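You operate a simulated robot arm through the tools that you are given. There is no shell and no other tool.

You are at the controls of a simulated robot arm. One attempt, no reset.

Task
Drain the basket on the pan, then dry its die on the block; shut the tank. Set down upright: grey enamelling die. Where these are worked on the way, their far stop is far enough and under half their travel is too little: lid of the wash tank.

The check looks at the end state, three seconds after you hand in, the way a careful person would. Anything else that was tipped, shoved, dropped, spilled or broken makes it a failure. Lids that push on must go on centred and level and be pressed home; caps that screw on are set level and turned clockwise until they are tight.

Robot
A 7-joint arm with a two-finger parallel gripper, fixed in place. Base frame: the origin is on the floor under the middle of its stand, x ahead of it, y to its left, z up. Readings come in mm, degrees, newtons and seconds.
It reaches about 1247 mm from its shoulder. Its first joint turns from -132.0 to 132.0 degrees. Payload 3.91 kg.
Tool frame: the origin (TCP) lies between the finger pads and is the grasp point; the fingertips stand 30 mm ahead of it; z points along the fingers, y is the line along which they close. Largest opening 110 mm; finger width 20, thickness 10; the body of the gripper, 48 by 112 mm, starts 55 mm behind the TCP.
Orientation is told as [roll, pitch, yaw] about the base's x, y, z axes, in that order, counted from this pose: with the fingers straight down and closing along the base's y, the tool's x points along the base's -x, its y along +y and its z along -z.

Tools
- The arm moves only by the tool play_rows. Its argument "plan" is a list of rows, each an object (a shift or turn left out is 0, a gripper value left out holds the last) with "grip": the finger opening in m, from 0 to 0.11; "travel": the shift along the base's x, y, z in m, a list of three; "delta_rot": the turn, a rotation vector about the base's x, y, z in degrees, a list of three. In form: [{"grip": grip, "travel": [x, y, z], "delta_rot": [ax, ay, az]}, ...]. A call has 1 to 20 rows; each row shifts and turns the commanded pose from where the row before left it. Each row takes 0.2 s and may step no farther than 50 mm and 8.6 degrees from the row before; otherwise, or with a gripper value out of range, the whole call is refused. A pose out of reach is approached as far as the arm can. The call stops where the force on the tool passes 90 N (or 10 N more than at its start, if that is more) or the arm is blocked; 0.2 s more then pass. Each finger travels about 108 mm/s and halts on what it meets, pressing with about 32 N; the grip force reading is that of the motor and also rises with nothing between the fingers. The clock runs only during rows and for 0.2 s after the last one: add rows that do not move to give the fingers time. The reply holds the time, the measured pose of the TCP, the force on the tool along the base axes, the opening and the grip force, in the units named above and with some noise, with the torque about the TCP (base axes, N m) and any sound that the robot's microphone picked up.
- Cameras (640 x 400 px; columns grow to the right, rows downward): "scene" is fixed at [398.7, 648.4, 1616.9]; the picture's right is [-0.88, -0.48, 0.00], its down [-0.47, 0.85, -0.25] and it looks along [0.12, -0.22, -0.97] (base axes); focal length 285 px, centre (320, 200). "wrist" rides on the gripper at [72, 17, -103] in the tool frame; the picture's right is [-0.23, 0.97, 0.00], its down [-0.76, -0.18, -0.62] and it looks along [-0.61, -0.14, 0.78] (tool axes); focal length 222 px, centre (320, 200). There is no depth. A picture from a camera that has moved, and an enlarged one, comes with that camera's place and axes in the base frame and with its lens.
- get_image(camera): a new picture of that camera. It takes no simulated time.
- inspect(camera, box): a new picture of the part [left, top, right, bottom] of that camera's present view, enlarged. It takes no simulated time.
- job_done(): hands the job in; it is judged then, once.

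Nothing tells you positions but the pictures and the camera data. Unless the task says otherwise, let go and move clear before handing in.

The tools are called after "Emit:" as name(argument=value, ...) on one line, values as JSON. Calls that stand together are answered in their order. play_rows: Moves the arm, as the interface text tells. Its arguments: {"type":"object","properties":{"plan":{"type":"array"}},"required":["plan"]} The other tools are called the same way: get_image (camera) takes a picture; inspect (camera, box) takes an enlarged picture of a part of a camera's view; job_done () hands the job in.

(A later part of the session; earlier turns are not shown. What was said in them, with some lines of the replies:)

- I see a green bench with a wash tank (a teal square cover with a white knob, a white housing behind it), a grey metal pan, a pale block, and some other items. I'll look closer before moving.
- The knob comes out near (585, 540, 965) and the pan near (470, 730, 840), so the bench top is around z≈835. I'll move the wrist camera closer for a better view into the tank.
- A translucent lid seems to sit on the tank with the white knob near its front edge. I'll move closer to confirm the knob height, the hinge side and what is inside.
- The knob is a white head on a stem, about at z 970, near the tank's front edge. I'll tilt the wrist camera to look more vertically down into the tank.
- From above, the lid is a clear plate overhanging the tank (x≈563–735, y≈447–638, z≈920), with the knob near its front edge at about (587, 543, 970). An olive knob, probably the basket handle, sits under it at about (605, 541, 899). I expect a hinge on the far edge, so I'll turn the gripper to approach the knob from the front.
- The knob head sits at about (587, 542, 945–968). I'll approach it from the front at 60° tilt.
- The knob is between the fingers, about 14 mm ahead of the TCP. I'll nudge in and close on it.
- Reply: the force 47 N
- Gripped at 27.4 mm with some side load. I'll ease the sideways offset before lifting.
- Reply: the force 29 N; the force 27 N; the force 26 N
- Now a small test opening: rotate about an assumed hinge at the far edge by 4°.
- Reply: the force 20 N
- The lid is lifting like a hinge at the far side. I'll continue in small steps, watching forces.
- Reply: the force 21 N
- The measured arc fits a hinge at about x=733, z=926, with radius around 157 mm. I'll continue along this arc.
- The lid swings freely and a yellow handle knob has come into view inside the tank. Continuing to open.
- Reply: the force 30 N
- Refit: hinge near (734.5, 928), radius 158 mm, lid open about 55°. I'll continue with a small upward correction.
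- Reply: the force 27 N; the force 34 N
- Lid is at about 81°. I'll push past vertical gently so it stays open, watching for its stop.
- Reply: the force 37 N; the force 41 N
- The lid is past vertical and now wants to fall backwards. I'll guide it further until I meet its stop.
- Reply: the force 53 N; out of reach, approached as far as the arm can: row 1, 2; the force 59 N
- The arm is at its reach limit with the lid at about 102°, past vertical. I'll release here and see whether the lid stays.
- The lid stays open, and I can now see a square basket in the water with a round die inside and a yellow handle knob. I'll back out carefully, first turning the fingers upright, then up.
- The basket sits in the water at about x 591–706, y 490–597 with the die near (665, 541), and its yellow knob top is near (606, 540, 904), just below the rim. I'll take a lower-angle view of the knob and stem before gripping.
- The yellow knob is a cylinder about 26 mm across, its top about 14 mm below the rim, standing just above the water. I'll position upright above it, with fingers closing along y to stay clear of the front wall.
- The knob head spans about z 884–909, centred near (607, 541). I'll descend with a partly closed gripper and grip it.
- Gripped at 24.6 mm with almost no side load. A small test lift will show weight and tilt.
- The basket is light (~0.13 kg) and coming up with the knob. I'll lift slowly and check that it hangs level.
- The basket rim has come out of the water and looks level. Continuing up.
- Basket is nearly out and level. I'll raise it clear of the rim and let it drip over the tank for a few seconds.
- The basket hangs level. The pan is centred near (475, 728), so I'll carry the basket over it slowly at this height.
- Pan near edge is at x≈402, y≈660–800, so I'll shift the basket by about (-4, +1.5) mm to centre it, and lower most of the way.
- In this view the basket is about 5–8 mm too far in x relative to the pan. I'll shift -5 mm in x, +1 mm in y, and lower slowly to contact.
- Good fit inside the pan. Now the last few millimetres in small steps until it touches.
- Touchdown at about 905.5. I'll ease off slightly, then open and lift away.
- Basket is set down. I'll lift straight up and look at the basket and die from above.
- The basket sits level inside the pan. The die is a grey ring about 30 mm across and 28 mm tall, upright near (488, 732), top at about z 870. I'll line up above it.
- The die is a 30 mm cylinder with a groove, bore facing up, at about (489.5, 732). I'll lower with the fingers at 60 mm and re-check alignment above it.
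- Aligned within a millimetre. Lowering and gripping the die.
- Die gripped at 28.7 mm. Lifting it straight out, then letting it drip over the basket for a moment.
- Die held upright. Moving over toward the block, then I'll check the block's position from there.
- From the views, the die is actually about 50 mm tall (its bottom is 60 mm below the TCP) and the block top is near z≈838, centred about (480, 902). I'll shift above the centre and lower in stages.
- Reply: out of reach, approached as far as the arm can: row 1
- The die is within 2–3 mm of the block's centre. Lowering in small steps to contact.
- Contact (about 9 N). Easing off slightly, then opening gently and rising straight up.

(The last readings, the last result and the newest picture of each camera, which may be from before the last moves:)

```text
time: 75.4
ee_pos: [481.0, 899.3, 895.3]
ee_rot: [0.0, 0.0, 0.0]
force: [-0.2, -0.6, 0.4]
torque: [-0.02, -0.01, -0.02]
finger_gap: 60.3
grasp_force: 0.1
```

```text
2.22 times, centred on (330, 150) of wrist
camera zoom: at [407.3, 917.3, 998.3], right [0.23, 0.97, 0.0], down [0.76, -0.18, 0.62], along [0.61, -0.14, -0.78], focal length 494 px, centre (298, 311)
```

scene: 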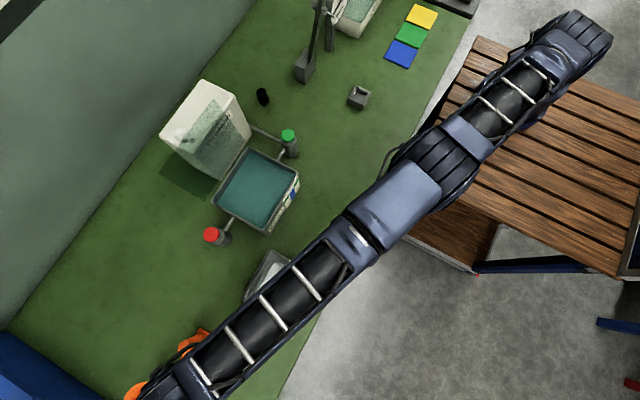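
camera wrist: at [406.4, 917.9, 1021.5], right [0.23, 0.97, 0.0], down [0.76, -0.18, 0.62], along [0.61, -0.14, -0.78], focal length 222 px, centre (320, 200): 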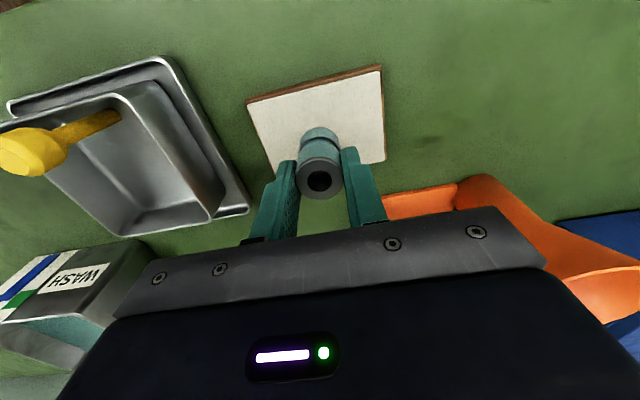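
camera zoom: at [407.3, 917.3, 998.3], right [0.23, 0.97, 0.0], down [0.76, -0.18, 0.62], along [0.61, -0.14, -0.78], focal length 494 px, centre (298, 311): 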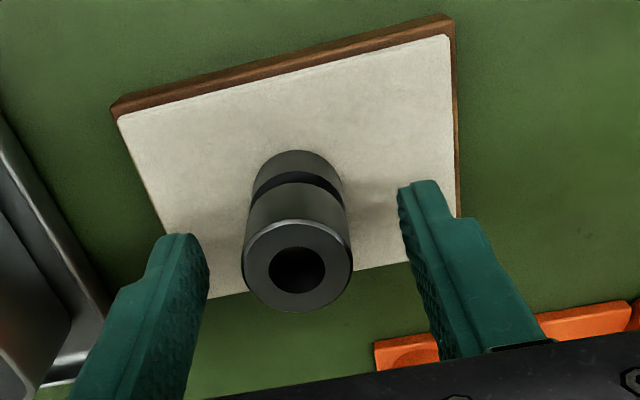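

The die stands upright on the block and already looks dry (plain grey). I'll rise clear and go back toward the lid.

Emit:
play_rows(plan=[{"travel": [0, 0, 0.02]}, {"travel": [0, 0, 0.03]}, {"travel": [0, 0, 0.035]}, {"travel": [0, 0, 0.035]}, {"grip": 0.11, "travel": [0.016, -0.033, 0.021]}, {"travel": [0.016, -0.033, 0.021]}, {"travel": [0.016, -0.033, 0.021]}, {"travel": [0.016, -0.033, 0.021]}, {"travel": [0.016, -0.033, 0.021]}, {"travel": [0.016, -0.033, 0.021]}, {"travel": [0.016, -0.033, 0.021]}, {"travel": [0.016, -0.033, 0.021]}, {"travel": [0.016, -0.033, 0.021]}, {"travel": [0.016, -0.033, 0.006]}, {}])

Emit:
get_image(camera="wrist")

Emit:
get_image(camera="scene")

```text
time: 78.6
ee_pos: [637.1, 559.7, 1209.0]
ee_rot: [-0.1, 0.1, 0.0]
force: [-0.3, 0.3, 0.6]
torque: [-0.03, -0.03, 0.02]
finger_gap: 109.8
grasp_force: 0.1
out of reach, approached as far as the arm can: row 4
```

```text
taken
camera wrist: at [565.0, 578.0, 1312.3], right [0.23, 0.97, 0.0], down [0.76, -0.18, 0.62], along [0.61, -0.14, -0.78], focal length 222 px, centre (320, 200)
```

wrist: 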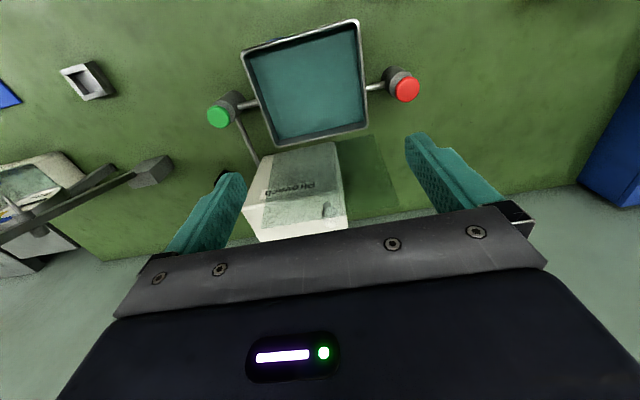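

```text
taken
```

scene: 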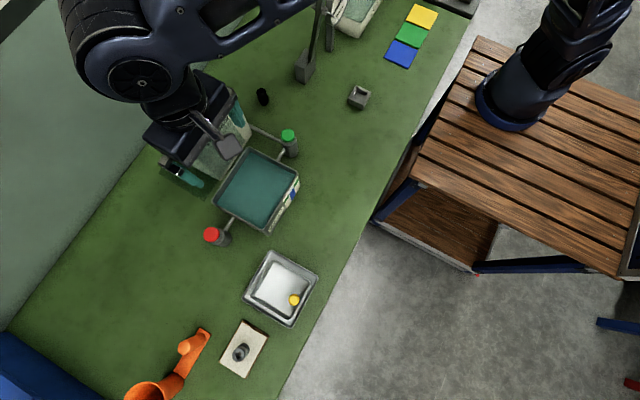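

Die stands on the block and the basket is in the pan. Checking the lid's current state before gripping its knob again.

Emit:
inspect(camera="wrist", box=[220, 110, 420, 240])

Emit:
inspect(camera="scene", box=[210, 300, 300, 390])

```text
3.08 times, centred on (320, 175) of wrist
camera zoom: at [565.0, 578.0, 1312.3], right [0.23, 0.97, 0.0], down [0.76, -0.18, 0.62], along [0.61, -0.14, -0.78], focal length 684 px, centre (320, 277)
```

zoom: 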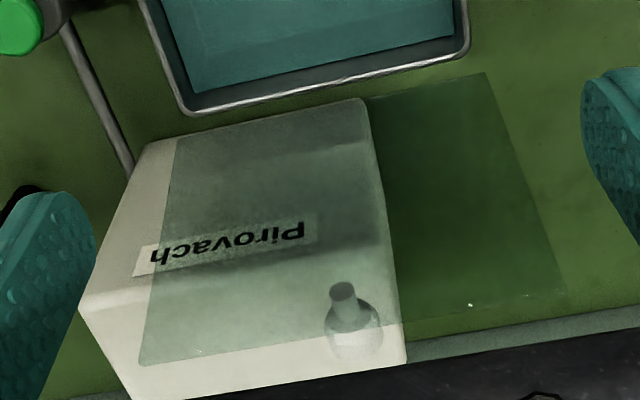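

```text
4.44 times, centred on (255, 345) of scene
camera zoom: at [398.7, 648.4, 1616.9], right [-0.88, -0.48, 0.0], down [-0.47, 0.85, -0.25], along [0.12, -0.22, -0.97], focal length 1267 px, centre (609, -444)
```

zoom: 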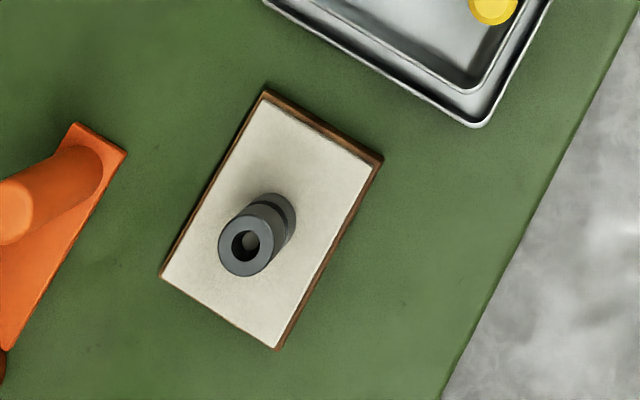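

The lid is still at about 102° with its knob near (791, 541, 1067). I'll retrace my exit path to grip the knob again.

Emit:
play_rows(plan=[{"travel": [0.0402, -0.0048, 0.001], "delta_rot": [0, 3, 0]}, {"travel": [0.0402, -0.0048, 0.001], "delta_rot": [0, 3, 0]}, {"travel": [0.0402, -0.0048, 0.001], "delta_rot": [0, 3, 0]}, {"travel": [0.0402, -0.0048, 0.001], "delta_rot": [0, 3, 0]}, {}, {"travel": [0, 0, -0.03]}, {"travel": [0, 0, -0.03]}, {"travel": [0, 0, -0.03]}, {"travel": [0, 0, -0.02]}, {}])

Emit:
get_image(camera="wrist")

```text
time: 80.8
ee_pos: [799.3, 544.3, 1102.6]
ee_rot: [-0.1, 12.1, 0.0]
force: [-0.4, 0.0, 0.7]
torque: [0.04, 0.01, -0.01]
finger_gap: 110.3
grasp_force: 0.1
```

```text
taken
camera wrist: at [749.4, 563.3, 1218.6], right [0.22, 0.97, -0.05], down [0.87, -0.18, 0.45], along [0.43, -0.14, -0.89], focal length 222 px, centre (320, 200)
```

wrist: 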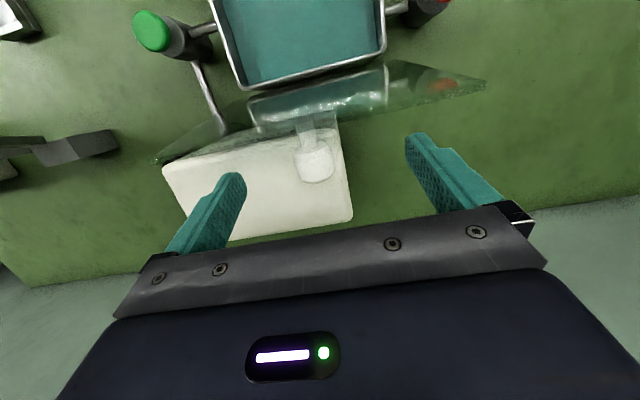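

Emit:
play_rows(plan=[{"travel": [0, -0.0035, -0.006], "delta_rot": [0, 6, 0]}, {"travel": [0, 0, -0.006], "delta_rot": [0, 6, 0]}, {"travel": [0, 0, -0.006], "delta_rot": [0, 6, 0]}, {"travel": [0, 0, -0.006], "delta_rot": [0, 6, 0]}, {"travel": [0, 0, -0.005], "delta_rot": [0, 6, 0]}, {}])

Emit:
get_image(camera="wrist")

Emit:
inspect(camera="wrist", box=[200, 80, 440, 240])

```text
time: 82.2
ee_pos: [799.7, 540.2, 1073.1]
ee_rot: [0.0, 42.1, 0.0]
force: [0.8, -0.7, 0.8]
torque: [0.02, 0.02, 0.03]
finger_gap: 110.2
grasp_force: 0.1
```

```text
taken
camera wrist: at [813.3, 558.5, 1198.5], right [0.17, 0.97, -0.15], down [0.98, -0.18, -0.05], along [-0.07, -0.14, -0.99], focal length 222 px, centre (320, 200)
```

wrist: 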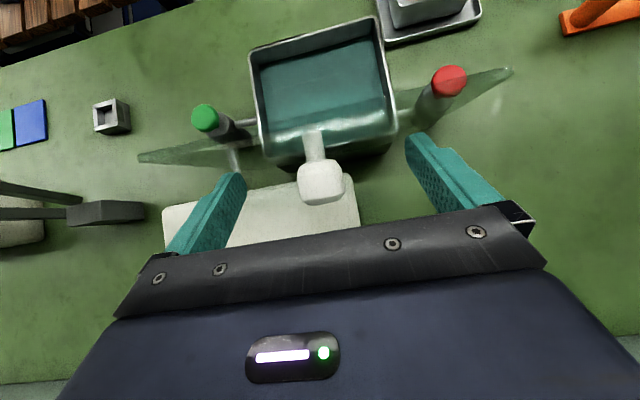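

```text
2.50 times, centred on (320, 160) of wrist
camera zoom: at [813.3, 558.5, 1198.5], right [0.17, 0.97, -0.15], down [0.98, -0.18, -0.05], along [-0.07, -0.14, -0.99], focal length 555 px, centre (320, 300)
```

zoom: 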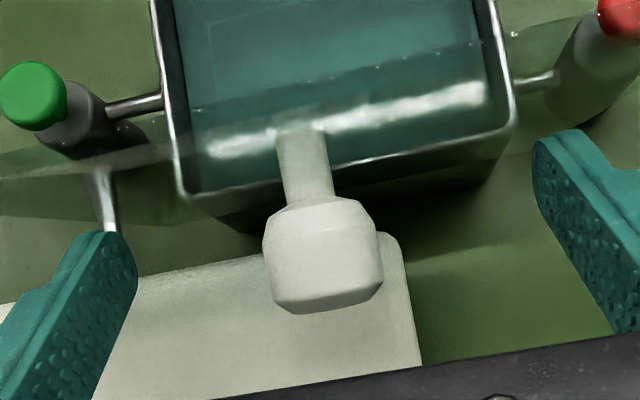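

The knob is centred between the fingers. Closing on it.

Emit:
play_rows(plan=[{"grip": 0.06}, {"grip": 0.06}, {"grip": 0.035}, {"grip": 0.015}, {"grip": 0.015}, {"grip": 0.015}])

Emit:
get_image(camera="wrist")

```text
time: 83.6
ee_pos: [798.5, 540.1, 1073.6]
ee_rot: [0.1, 42.0, 0.0]
force: [-0.2, -0.5, 0.3]
torque: [0.01, 0.04, 0.3]
finger_gap: 27.0
grasp_force: 44.7
```

```text
taken
camera wrist: at [813.2, 558.6, 1198.5], right [0.17, 0.97, -0.15], down [0.98, -0.18, -0.05], along [-0.07, -0.14, -0.99], focal length 222 px, centre (320, 200)
```

wrist: 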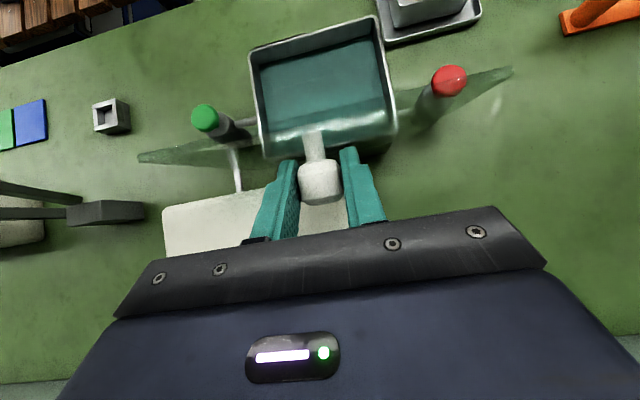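

Gripped cleanly. Refit of the arc: hinge near (736.5, 923.5), radius 162 mm. I'll close the lid along it in stages, checking forces.

Emit:
play_rows(plan=[{"travel": [-0.01, 0, 0.0037], "delta_rot": [0, -3.75, 0]}, {"travel": [-0.0101, 0, 0.0031], "delta_rot": [0, -3.75, 0]}, {"travel": [-0.0103, 0, 0.0024], "delta_rot": [0, -3.75, 0]}, {"travel": [-0.0105, 0, 0.0018], "delta_rot": [0, -3.75, 0]}, {}])

```text
time: 84.8
ee_pos: [757.7, 539.4, 1084.3]
ee_rot: [0.1, 27.0, 0.0]
force: [-0.2, 3.2, -7.9]
torque: [-0.04, -0.14, -0.36]
finger_gap: 27.2
grasp_force: 45.2
```

Forces are low; continuing the arc.

Emit:
play_rows(plan=[{"travel": [-0.0105, 0, 0.001], "delta_rot": [0, -3.75, 0]}, {"travel": [-0.0106, 0, 0.0004], "delta_rot": [0, -3.75, 0]}, {"travel": [-0.0106, 0, -0.0003], "delta_rot": [0, -3.75, 0]}, {"travel": [-0.0106, 0, -0.001], "delta_rot": [0, -3.75, 0]}, {"travel": [-0.0104, 0, -0.0018], "delta_rot": [0, -3.75, 0]}, {"travel": [-0.0104, 0, -0.0023], "delta_rot": [0, -3.75, 0]}, {}])

```text
time: 86.4
ee_pos: [694.9, 541.3, 1079.5]
ee_rot: [-0.1, 4.6, 0.1]
force: [6.9, 2.7, -17.9]
torque: [0.16, -0.44, -0.24]
finger_gap: 27.0
grasp_force: 44.9
```

Emit:
play_rows(plan=[{"travel": [-0.0101, 0, -0.0036], "delta_rot": [0, -3.75, 0]}, {"travel": [-0.0099, 0, -0.0042], "delta_rot": [0, -3.75, 0]}, {"travel": [-0.0097, 0, -0.0046], "delta_rot": [0, -3.75, 0]}, {"travel": [-0.0094, 0, -0.005], "delta_rot": [0, -3.75, 0]}, {"travel": [-0.009, 0, -0.0056], "delta_rot": [0, -3.75, 0]}, {"travel": [-0.0086, 0, -0.0061], "delta_rot": [0, -3.75, 0]}, {}])

Emit:
get_image(camera="wrist")

```text
time: 88.0
ee_pos: [637.1, 539.5, 1050.4]
ee_rot: [0.0, -18.0, 0.1]
force: [5.9, 10.7, -12.7]
torque: [0.21, 0.41, -0.02]
finger_gap: 27.4
grasp_force: 45.0
```

```text
taken
camera wrist: at [536.8, 558.6, 1126.7], right [0.22, 0.97, 0.07], down [0.53, -0.18, 0.83], along [0.82, -0.14, -0.56], focal length 222 px, centre (320, 200)
```

wrist: 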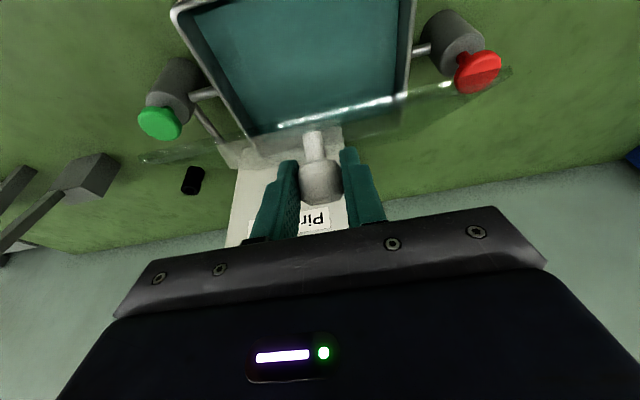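

Going smoothly; continuing to nearly closed.

Emit:
play_rows(plan=[{"travel": [-0.0082, 0, -0.0069], "delta_rot": [0, -3.75, 0]}, {"travel": [-0.0078, 0, -0.0075], "delta_rot": [0, -3.75, 0]}, {"travel": [-0.0072, 0, -0.0078], "delta_rot": [0, -3.75, 0]}, {"travel": [-0.0068, 0, -0.0083], "delta_rot": [0, -3.75, 0]}, {"travel": [-0.0061, 0, -0.0086], "delta_rot": [0, -3.75, 0]}, {"travel": [-0.0057, 0, -0.009], "delta_rot": [0, -3.75, 0]}, {}])

```text
time: 89.6
ee_pos: [595.4, 539.0, 1001.3]
ee_rot: [-0.2, -40.5, 0.0]
force: [24.1, 11.7, -13.1]
torque: [0.28, -0.04, -0.04]
finger_gap: 27.1
grasp_force: 44.9
```

Emit:
play_rows(plan=[{"travel": [-0.0042, -0.0005, -0.0092], "delta_rot": [0, -3.75, 0]}, {"travel": [-0.0038, 0, -0.0096], "delta_rot": [0, -3.75, 0]}, {"travel": [-0.003, 0, -0.0098], "delta_rot": [0, -3.75, 0]}, {}])

Emit:
get_image(camera="wrist")

```text
time: 90.6
ee_pos: [583.9, 538.5, 974.1]
ee_rot: [0.0, -51.7, 0.1]
force: [-4.8, 3.7, -9.1]
torque: [0.38, 1.43, 0.11]
finger_gap: 27.3
grasp_force: 45.4
```

```text
taken
camera wrist: at [456.8, 558.5, 981.1], right [0.14, 0.97, 0.18], down [-0.02, -0.18, 0.98], along [0.99, -0.14, -0.01], focal length 222 px, centre (320, 200)
```

wrist: 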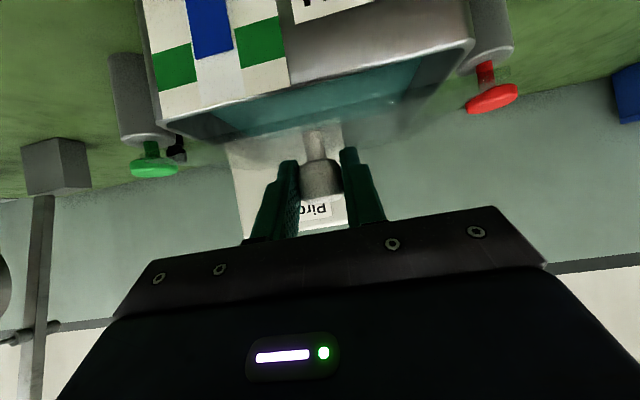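

About 5° left. Finishing in small steps until the lid seats.

Emit:
play_rows(plan=[{"travel": [-0.0013, 0, -0.005], "delta_rot": [0, -2.5, 0]}, {"travel": [-0.0012, 0, -0.005], "delta_rot": [0, -2.5, 0]}, {"travel": [-0.0005, 0, -0.002], "delta_rot": [0, -1, 0]}, {}])

```text
time: 91.6
ee_pos: [579.6, 539.4, 962.9]
ee_rot: [0.0, -57.7, 0.2]
force: [-21.2, 4.8, -2.5]
torque: [-0.3, 1.06, -0.09]
finger_gap: 27.2
grasp_force: 45.1
```

Emit:
play_rows(plan=[{"travel": [-0.001, 0, -0.0015], "delta_rot": [0, -1, 0]}, {"travel": [-0.0003, 0, -0.0015], "delta_rot": [0, -1, 0]}, {}])

Emit:
get_image(camera="wrist")

Emit:
inspect(camera="wrist", box=[120, 40, 520, 220])

```text
time: 92.4
ee_pos: [580.1, 539.5, 960.1]
ee_rot: [0.0, -59.7, 0.0]
force: [-8.2, 16.0, -0.5]
torque: [-0.35, 0.55, 0.2]
finger_gap: 27.3
grasp_force: 44.8
```

```text
taken
camera wrist: at [453.8, 558.4, 949.3], right [0.11, 0.97, 0.2], down [-0.15, -0.18, 0.97], along [0.98, -0.14, 0.13], focal length 222 px, centre (320, 200)
```

wrist: 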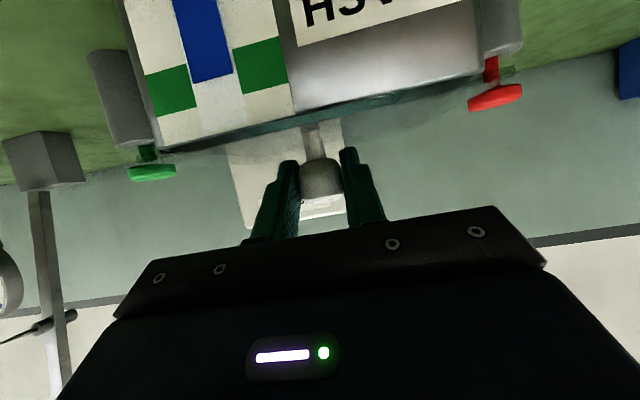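

```text
1.60 times, centred on (320, 130) of wrist
camera zoom: at [453.8, 558.4, 949.3], right [0.11, 0.97, 0.2], down [-0.15, -0.18, 0.97], along [0.98, -0.14, 0.13], focal length 355 px, centre (320, 312)
```

zoom: 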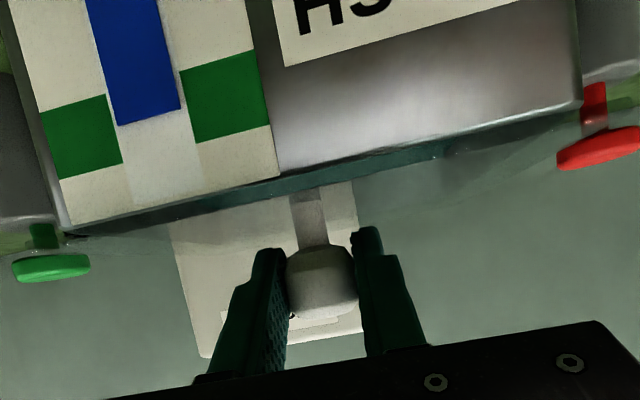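

This matches the closed view from the start. A gentle press down will confirm that it is seated.

Emit:
play_rows(plan=[{"travel": [0, 0, -0.0012]}, {"travel": [0, 0, -0.0012]}, {}])

```text
time: 93.2
ee_pos: [579.6, 540.0, 960.2]
ee_rot: [0.1, -59.8, -0.1]
force: [-9.7, 21.4, 30.4]
torque: [-0.27, -1.35, 0.3]
finger_gap: 27.2
grasp_force: 45.2
```

It is seated (30 N with no movement). Relieving the press, releasing, and backing out along the approach line.

Emit:
play_rows(plan=[{"travel": [0, -0.001, 0.0022]}, {}, {"grip": 0.035}, {"grip": 0.06}, {"grip": 0.09}, {"grip": 0.11}, {}])

Emit:
get_image(camera="wrist")

```text
time: 94.8
ee_pos: [579.9, 536.5, 959.6]
ee_rot: [0.0, -59.7, 0.0]
force: [0.5, 0.1, -0.3]
torque: [0.01, -0.01, -0.01]
finger_gap: 110.1
grasp_force: 0.1
```

```text
taken
camera wrist: at [454.3, 556.5, 949.3], right [0.11, 0.97, 0.2], down [-0.15, -0.18, 0.97], along [0.98, -0.14, 0.13], focal length 222 px, centre (320, 200)
```

wrist: 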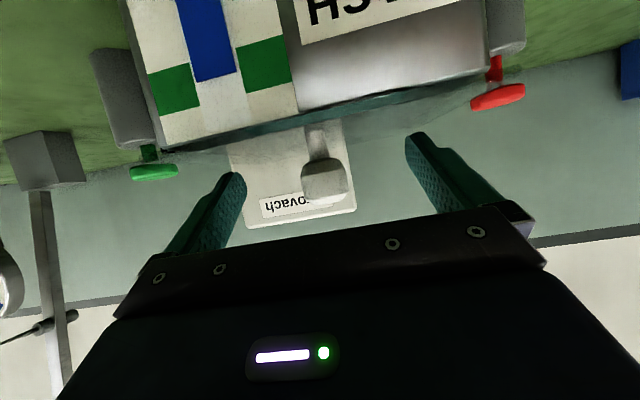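

Emit:
play_rows(plan=[{"travel": [-0.0173, 0, 0.01]}, {"travel": [-0.0173, 0, 0.01]}, {"travel": [-0.0173, 0, 0.012]}, {"travel": [-0.0173, 0, 0.02]}, {"travel": [-0.01, -0.005, 0.035], "delta_rot": [0, 6, 0]}, {"travel": [-0.01, -0.005, 0.035], "delta_rot": [0, 6, 0]}, {"travel": [-0.01, -0.005, 0.035], "delta_rot": [0, 6, 0]}, {"travel": [-0.01, -0.005, 0.035], "delta_rot": [0, 6, 0]}, {"travel": [-0.01, -0.005, 0.035], "delta_rot": [0, 6, 0]}, {"travel": [-0.01, -0.005, 0.035], "delta_rot": [0, 6, 0]}, {"travel": [-0.01, -0.005, 0.03], "delta_rot": [0, 6, 0]}, {"travel": [-0.01, -0.005, 0.03], "delta_rot": [0, 6, 0]}, {"travel": [-0.01, -0.005, 0.02], "delta_rot": [0, 6, 0]}, {"travel": [-0.01, -0.005, 0.02], "delta_rot": [0, 6, 0]}, {}])

Emit:
get_image(camera="scene")

Emit:
get_image(camera="wrist")

```text
time: 98.0
ee_pos: [411.1, 487.1, 1323.4]
ee_rot: [0.0, 0.5, 0.0]
force: [0.1, -1.1, 0.5]
torque: [0.01, 0.0, -0.02]
finger_gap: 110.1
grasp_force: 0.0
```

```text
taken
```

scene: 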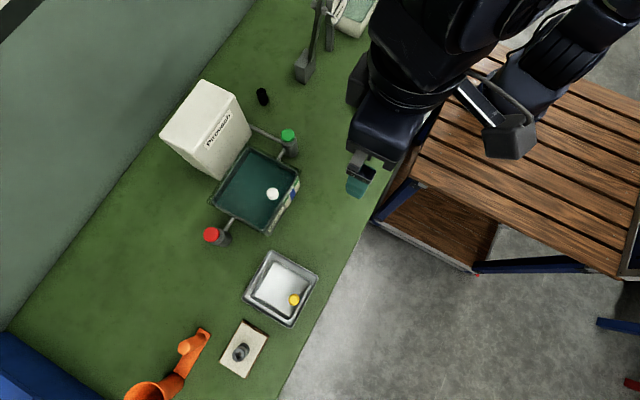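

```text
taken
camera wrist: at [337.3, 506.3, 1426.6], right [0.23, 0.97, 0.0], down [0.77, -0.18, 0.62], along [0.6, -0.14, -0.79], focal length 222 px, centre (320, 200)
```

wrist: 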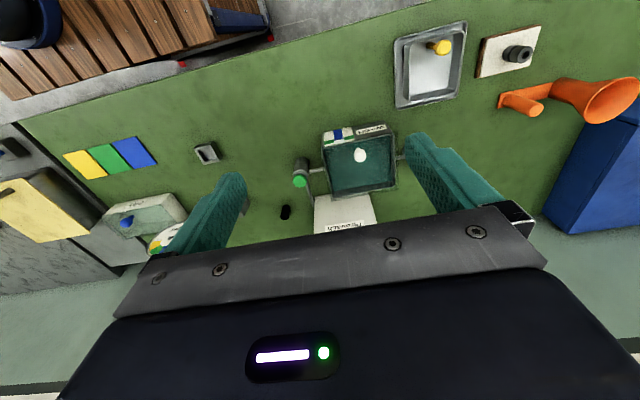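

Emit:
inspect(camera="scene", box=[200, 130, 330, 250])

Emit:
inspect(camera="scene", box=[200, 235, 340, 395])

Emit:
inspect(camera="wrist", box=[280, 10, 560, 220])

```text
3.33 times, centred on (265, 190) of scene
camera zoom: at [398.7, 648.4, 1616.9], right [-0.88, -0.48, 0.0], down [-0.47, 0.85, -0.25], along [0.12, -0.22, -0.97], focal length 950 px, centre (503, 233)
```

zoom: 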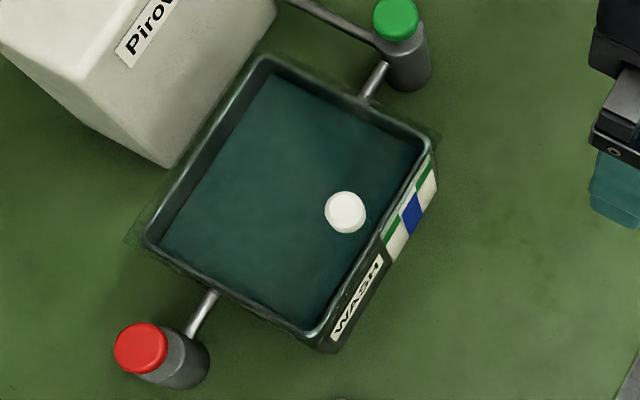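

```text
2.50 times, centred on (270, 315) of scene
camera zoom: at [398.7, 648.4, 1616.9], right [-0.88, -0.48, 0.0], down [-0.47, 0.85, -0.25], along [0.12, -0.22, -0.97], focal length 713 px, centre (445, -88)
```

zoom: 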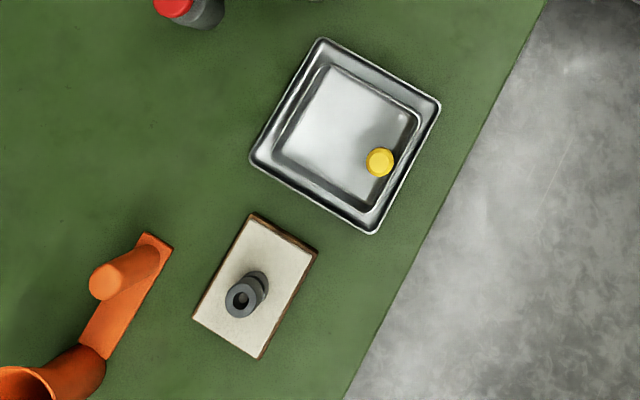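

```text
1.90 times, centred on (420, 115) of wrist
camera zoom: at [337.3, 506.3, 1426.6], right [0.23, 0.97, 0.0], down [0.77, -0.18, 0.62], along [0.6, -0.14, -0.79], focal length 423 px, centre (130, 362)
```

zoom: 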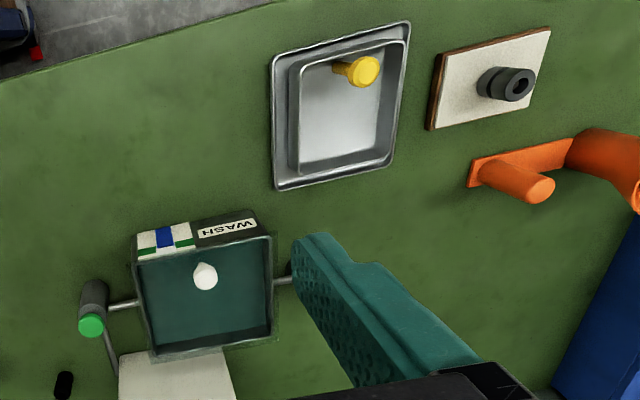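

The tank is shut with its lid seated, the basket sits level in the pan, and the die stands upright and dry on the block. Nothing else has moved, and the arm is open and clear, so I'm handing in.

Emit:
job_done()

```text
The job is handed in.
```

The job is handed in: the basket is draining on the pan, the die is drying upright on the block, and the tank is shut.

- **Lid:** I opened it to about 102°, well past half its travel, where the arm ran out of reach. At the end I swung it back down along the same arc and pressed gently; it held at 30 N without moving, so it is seated.
- **Basket:** I held it over the tank for about 2.5 seconds to drip, then set it level inside the pan. I left it about 7 seconds before taking the die out.
- **Die:** It stands within a few millimetres of the block's centre, bore up. The wet film was gone from it as soon as I let go.

The closing pictures show nothing else tipped, moved or spilled. The gripper was open and clear of everything when I handed in.
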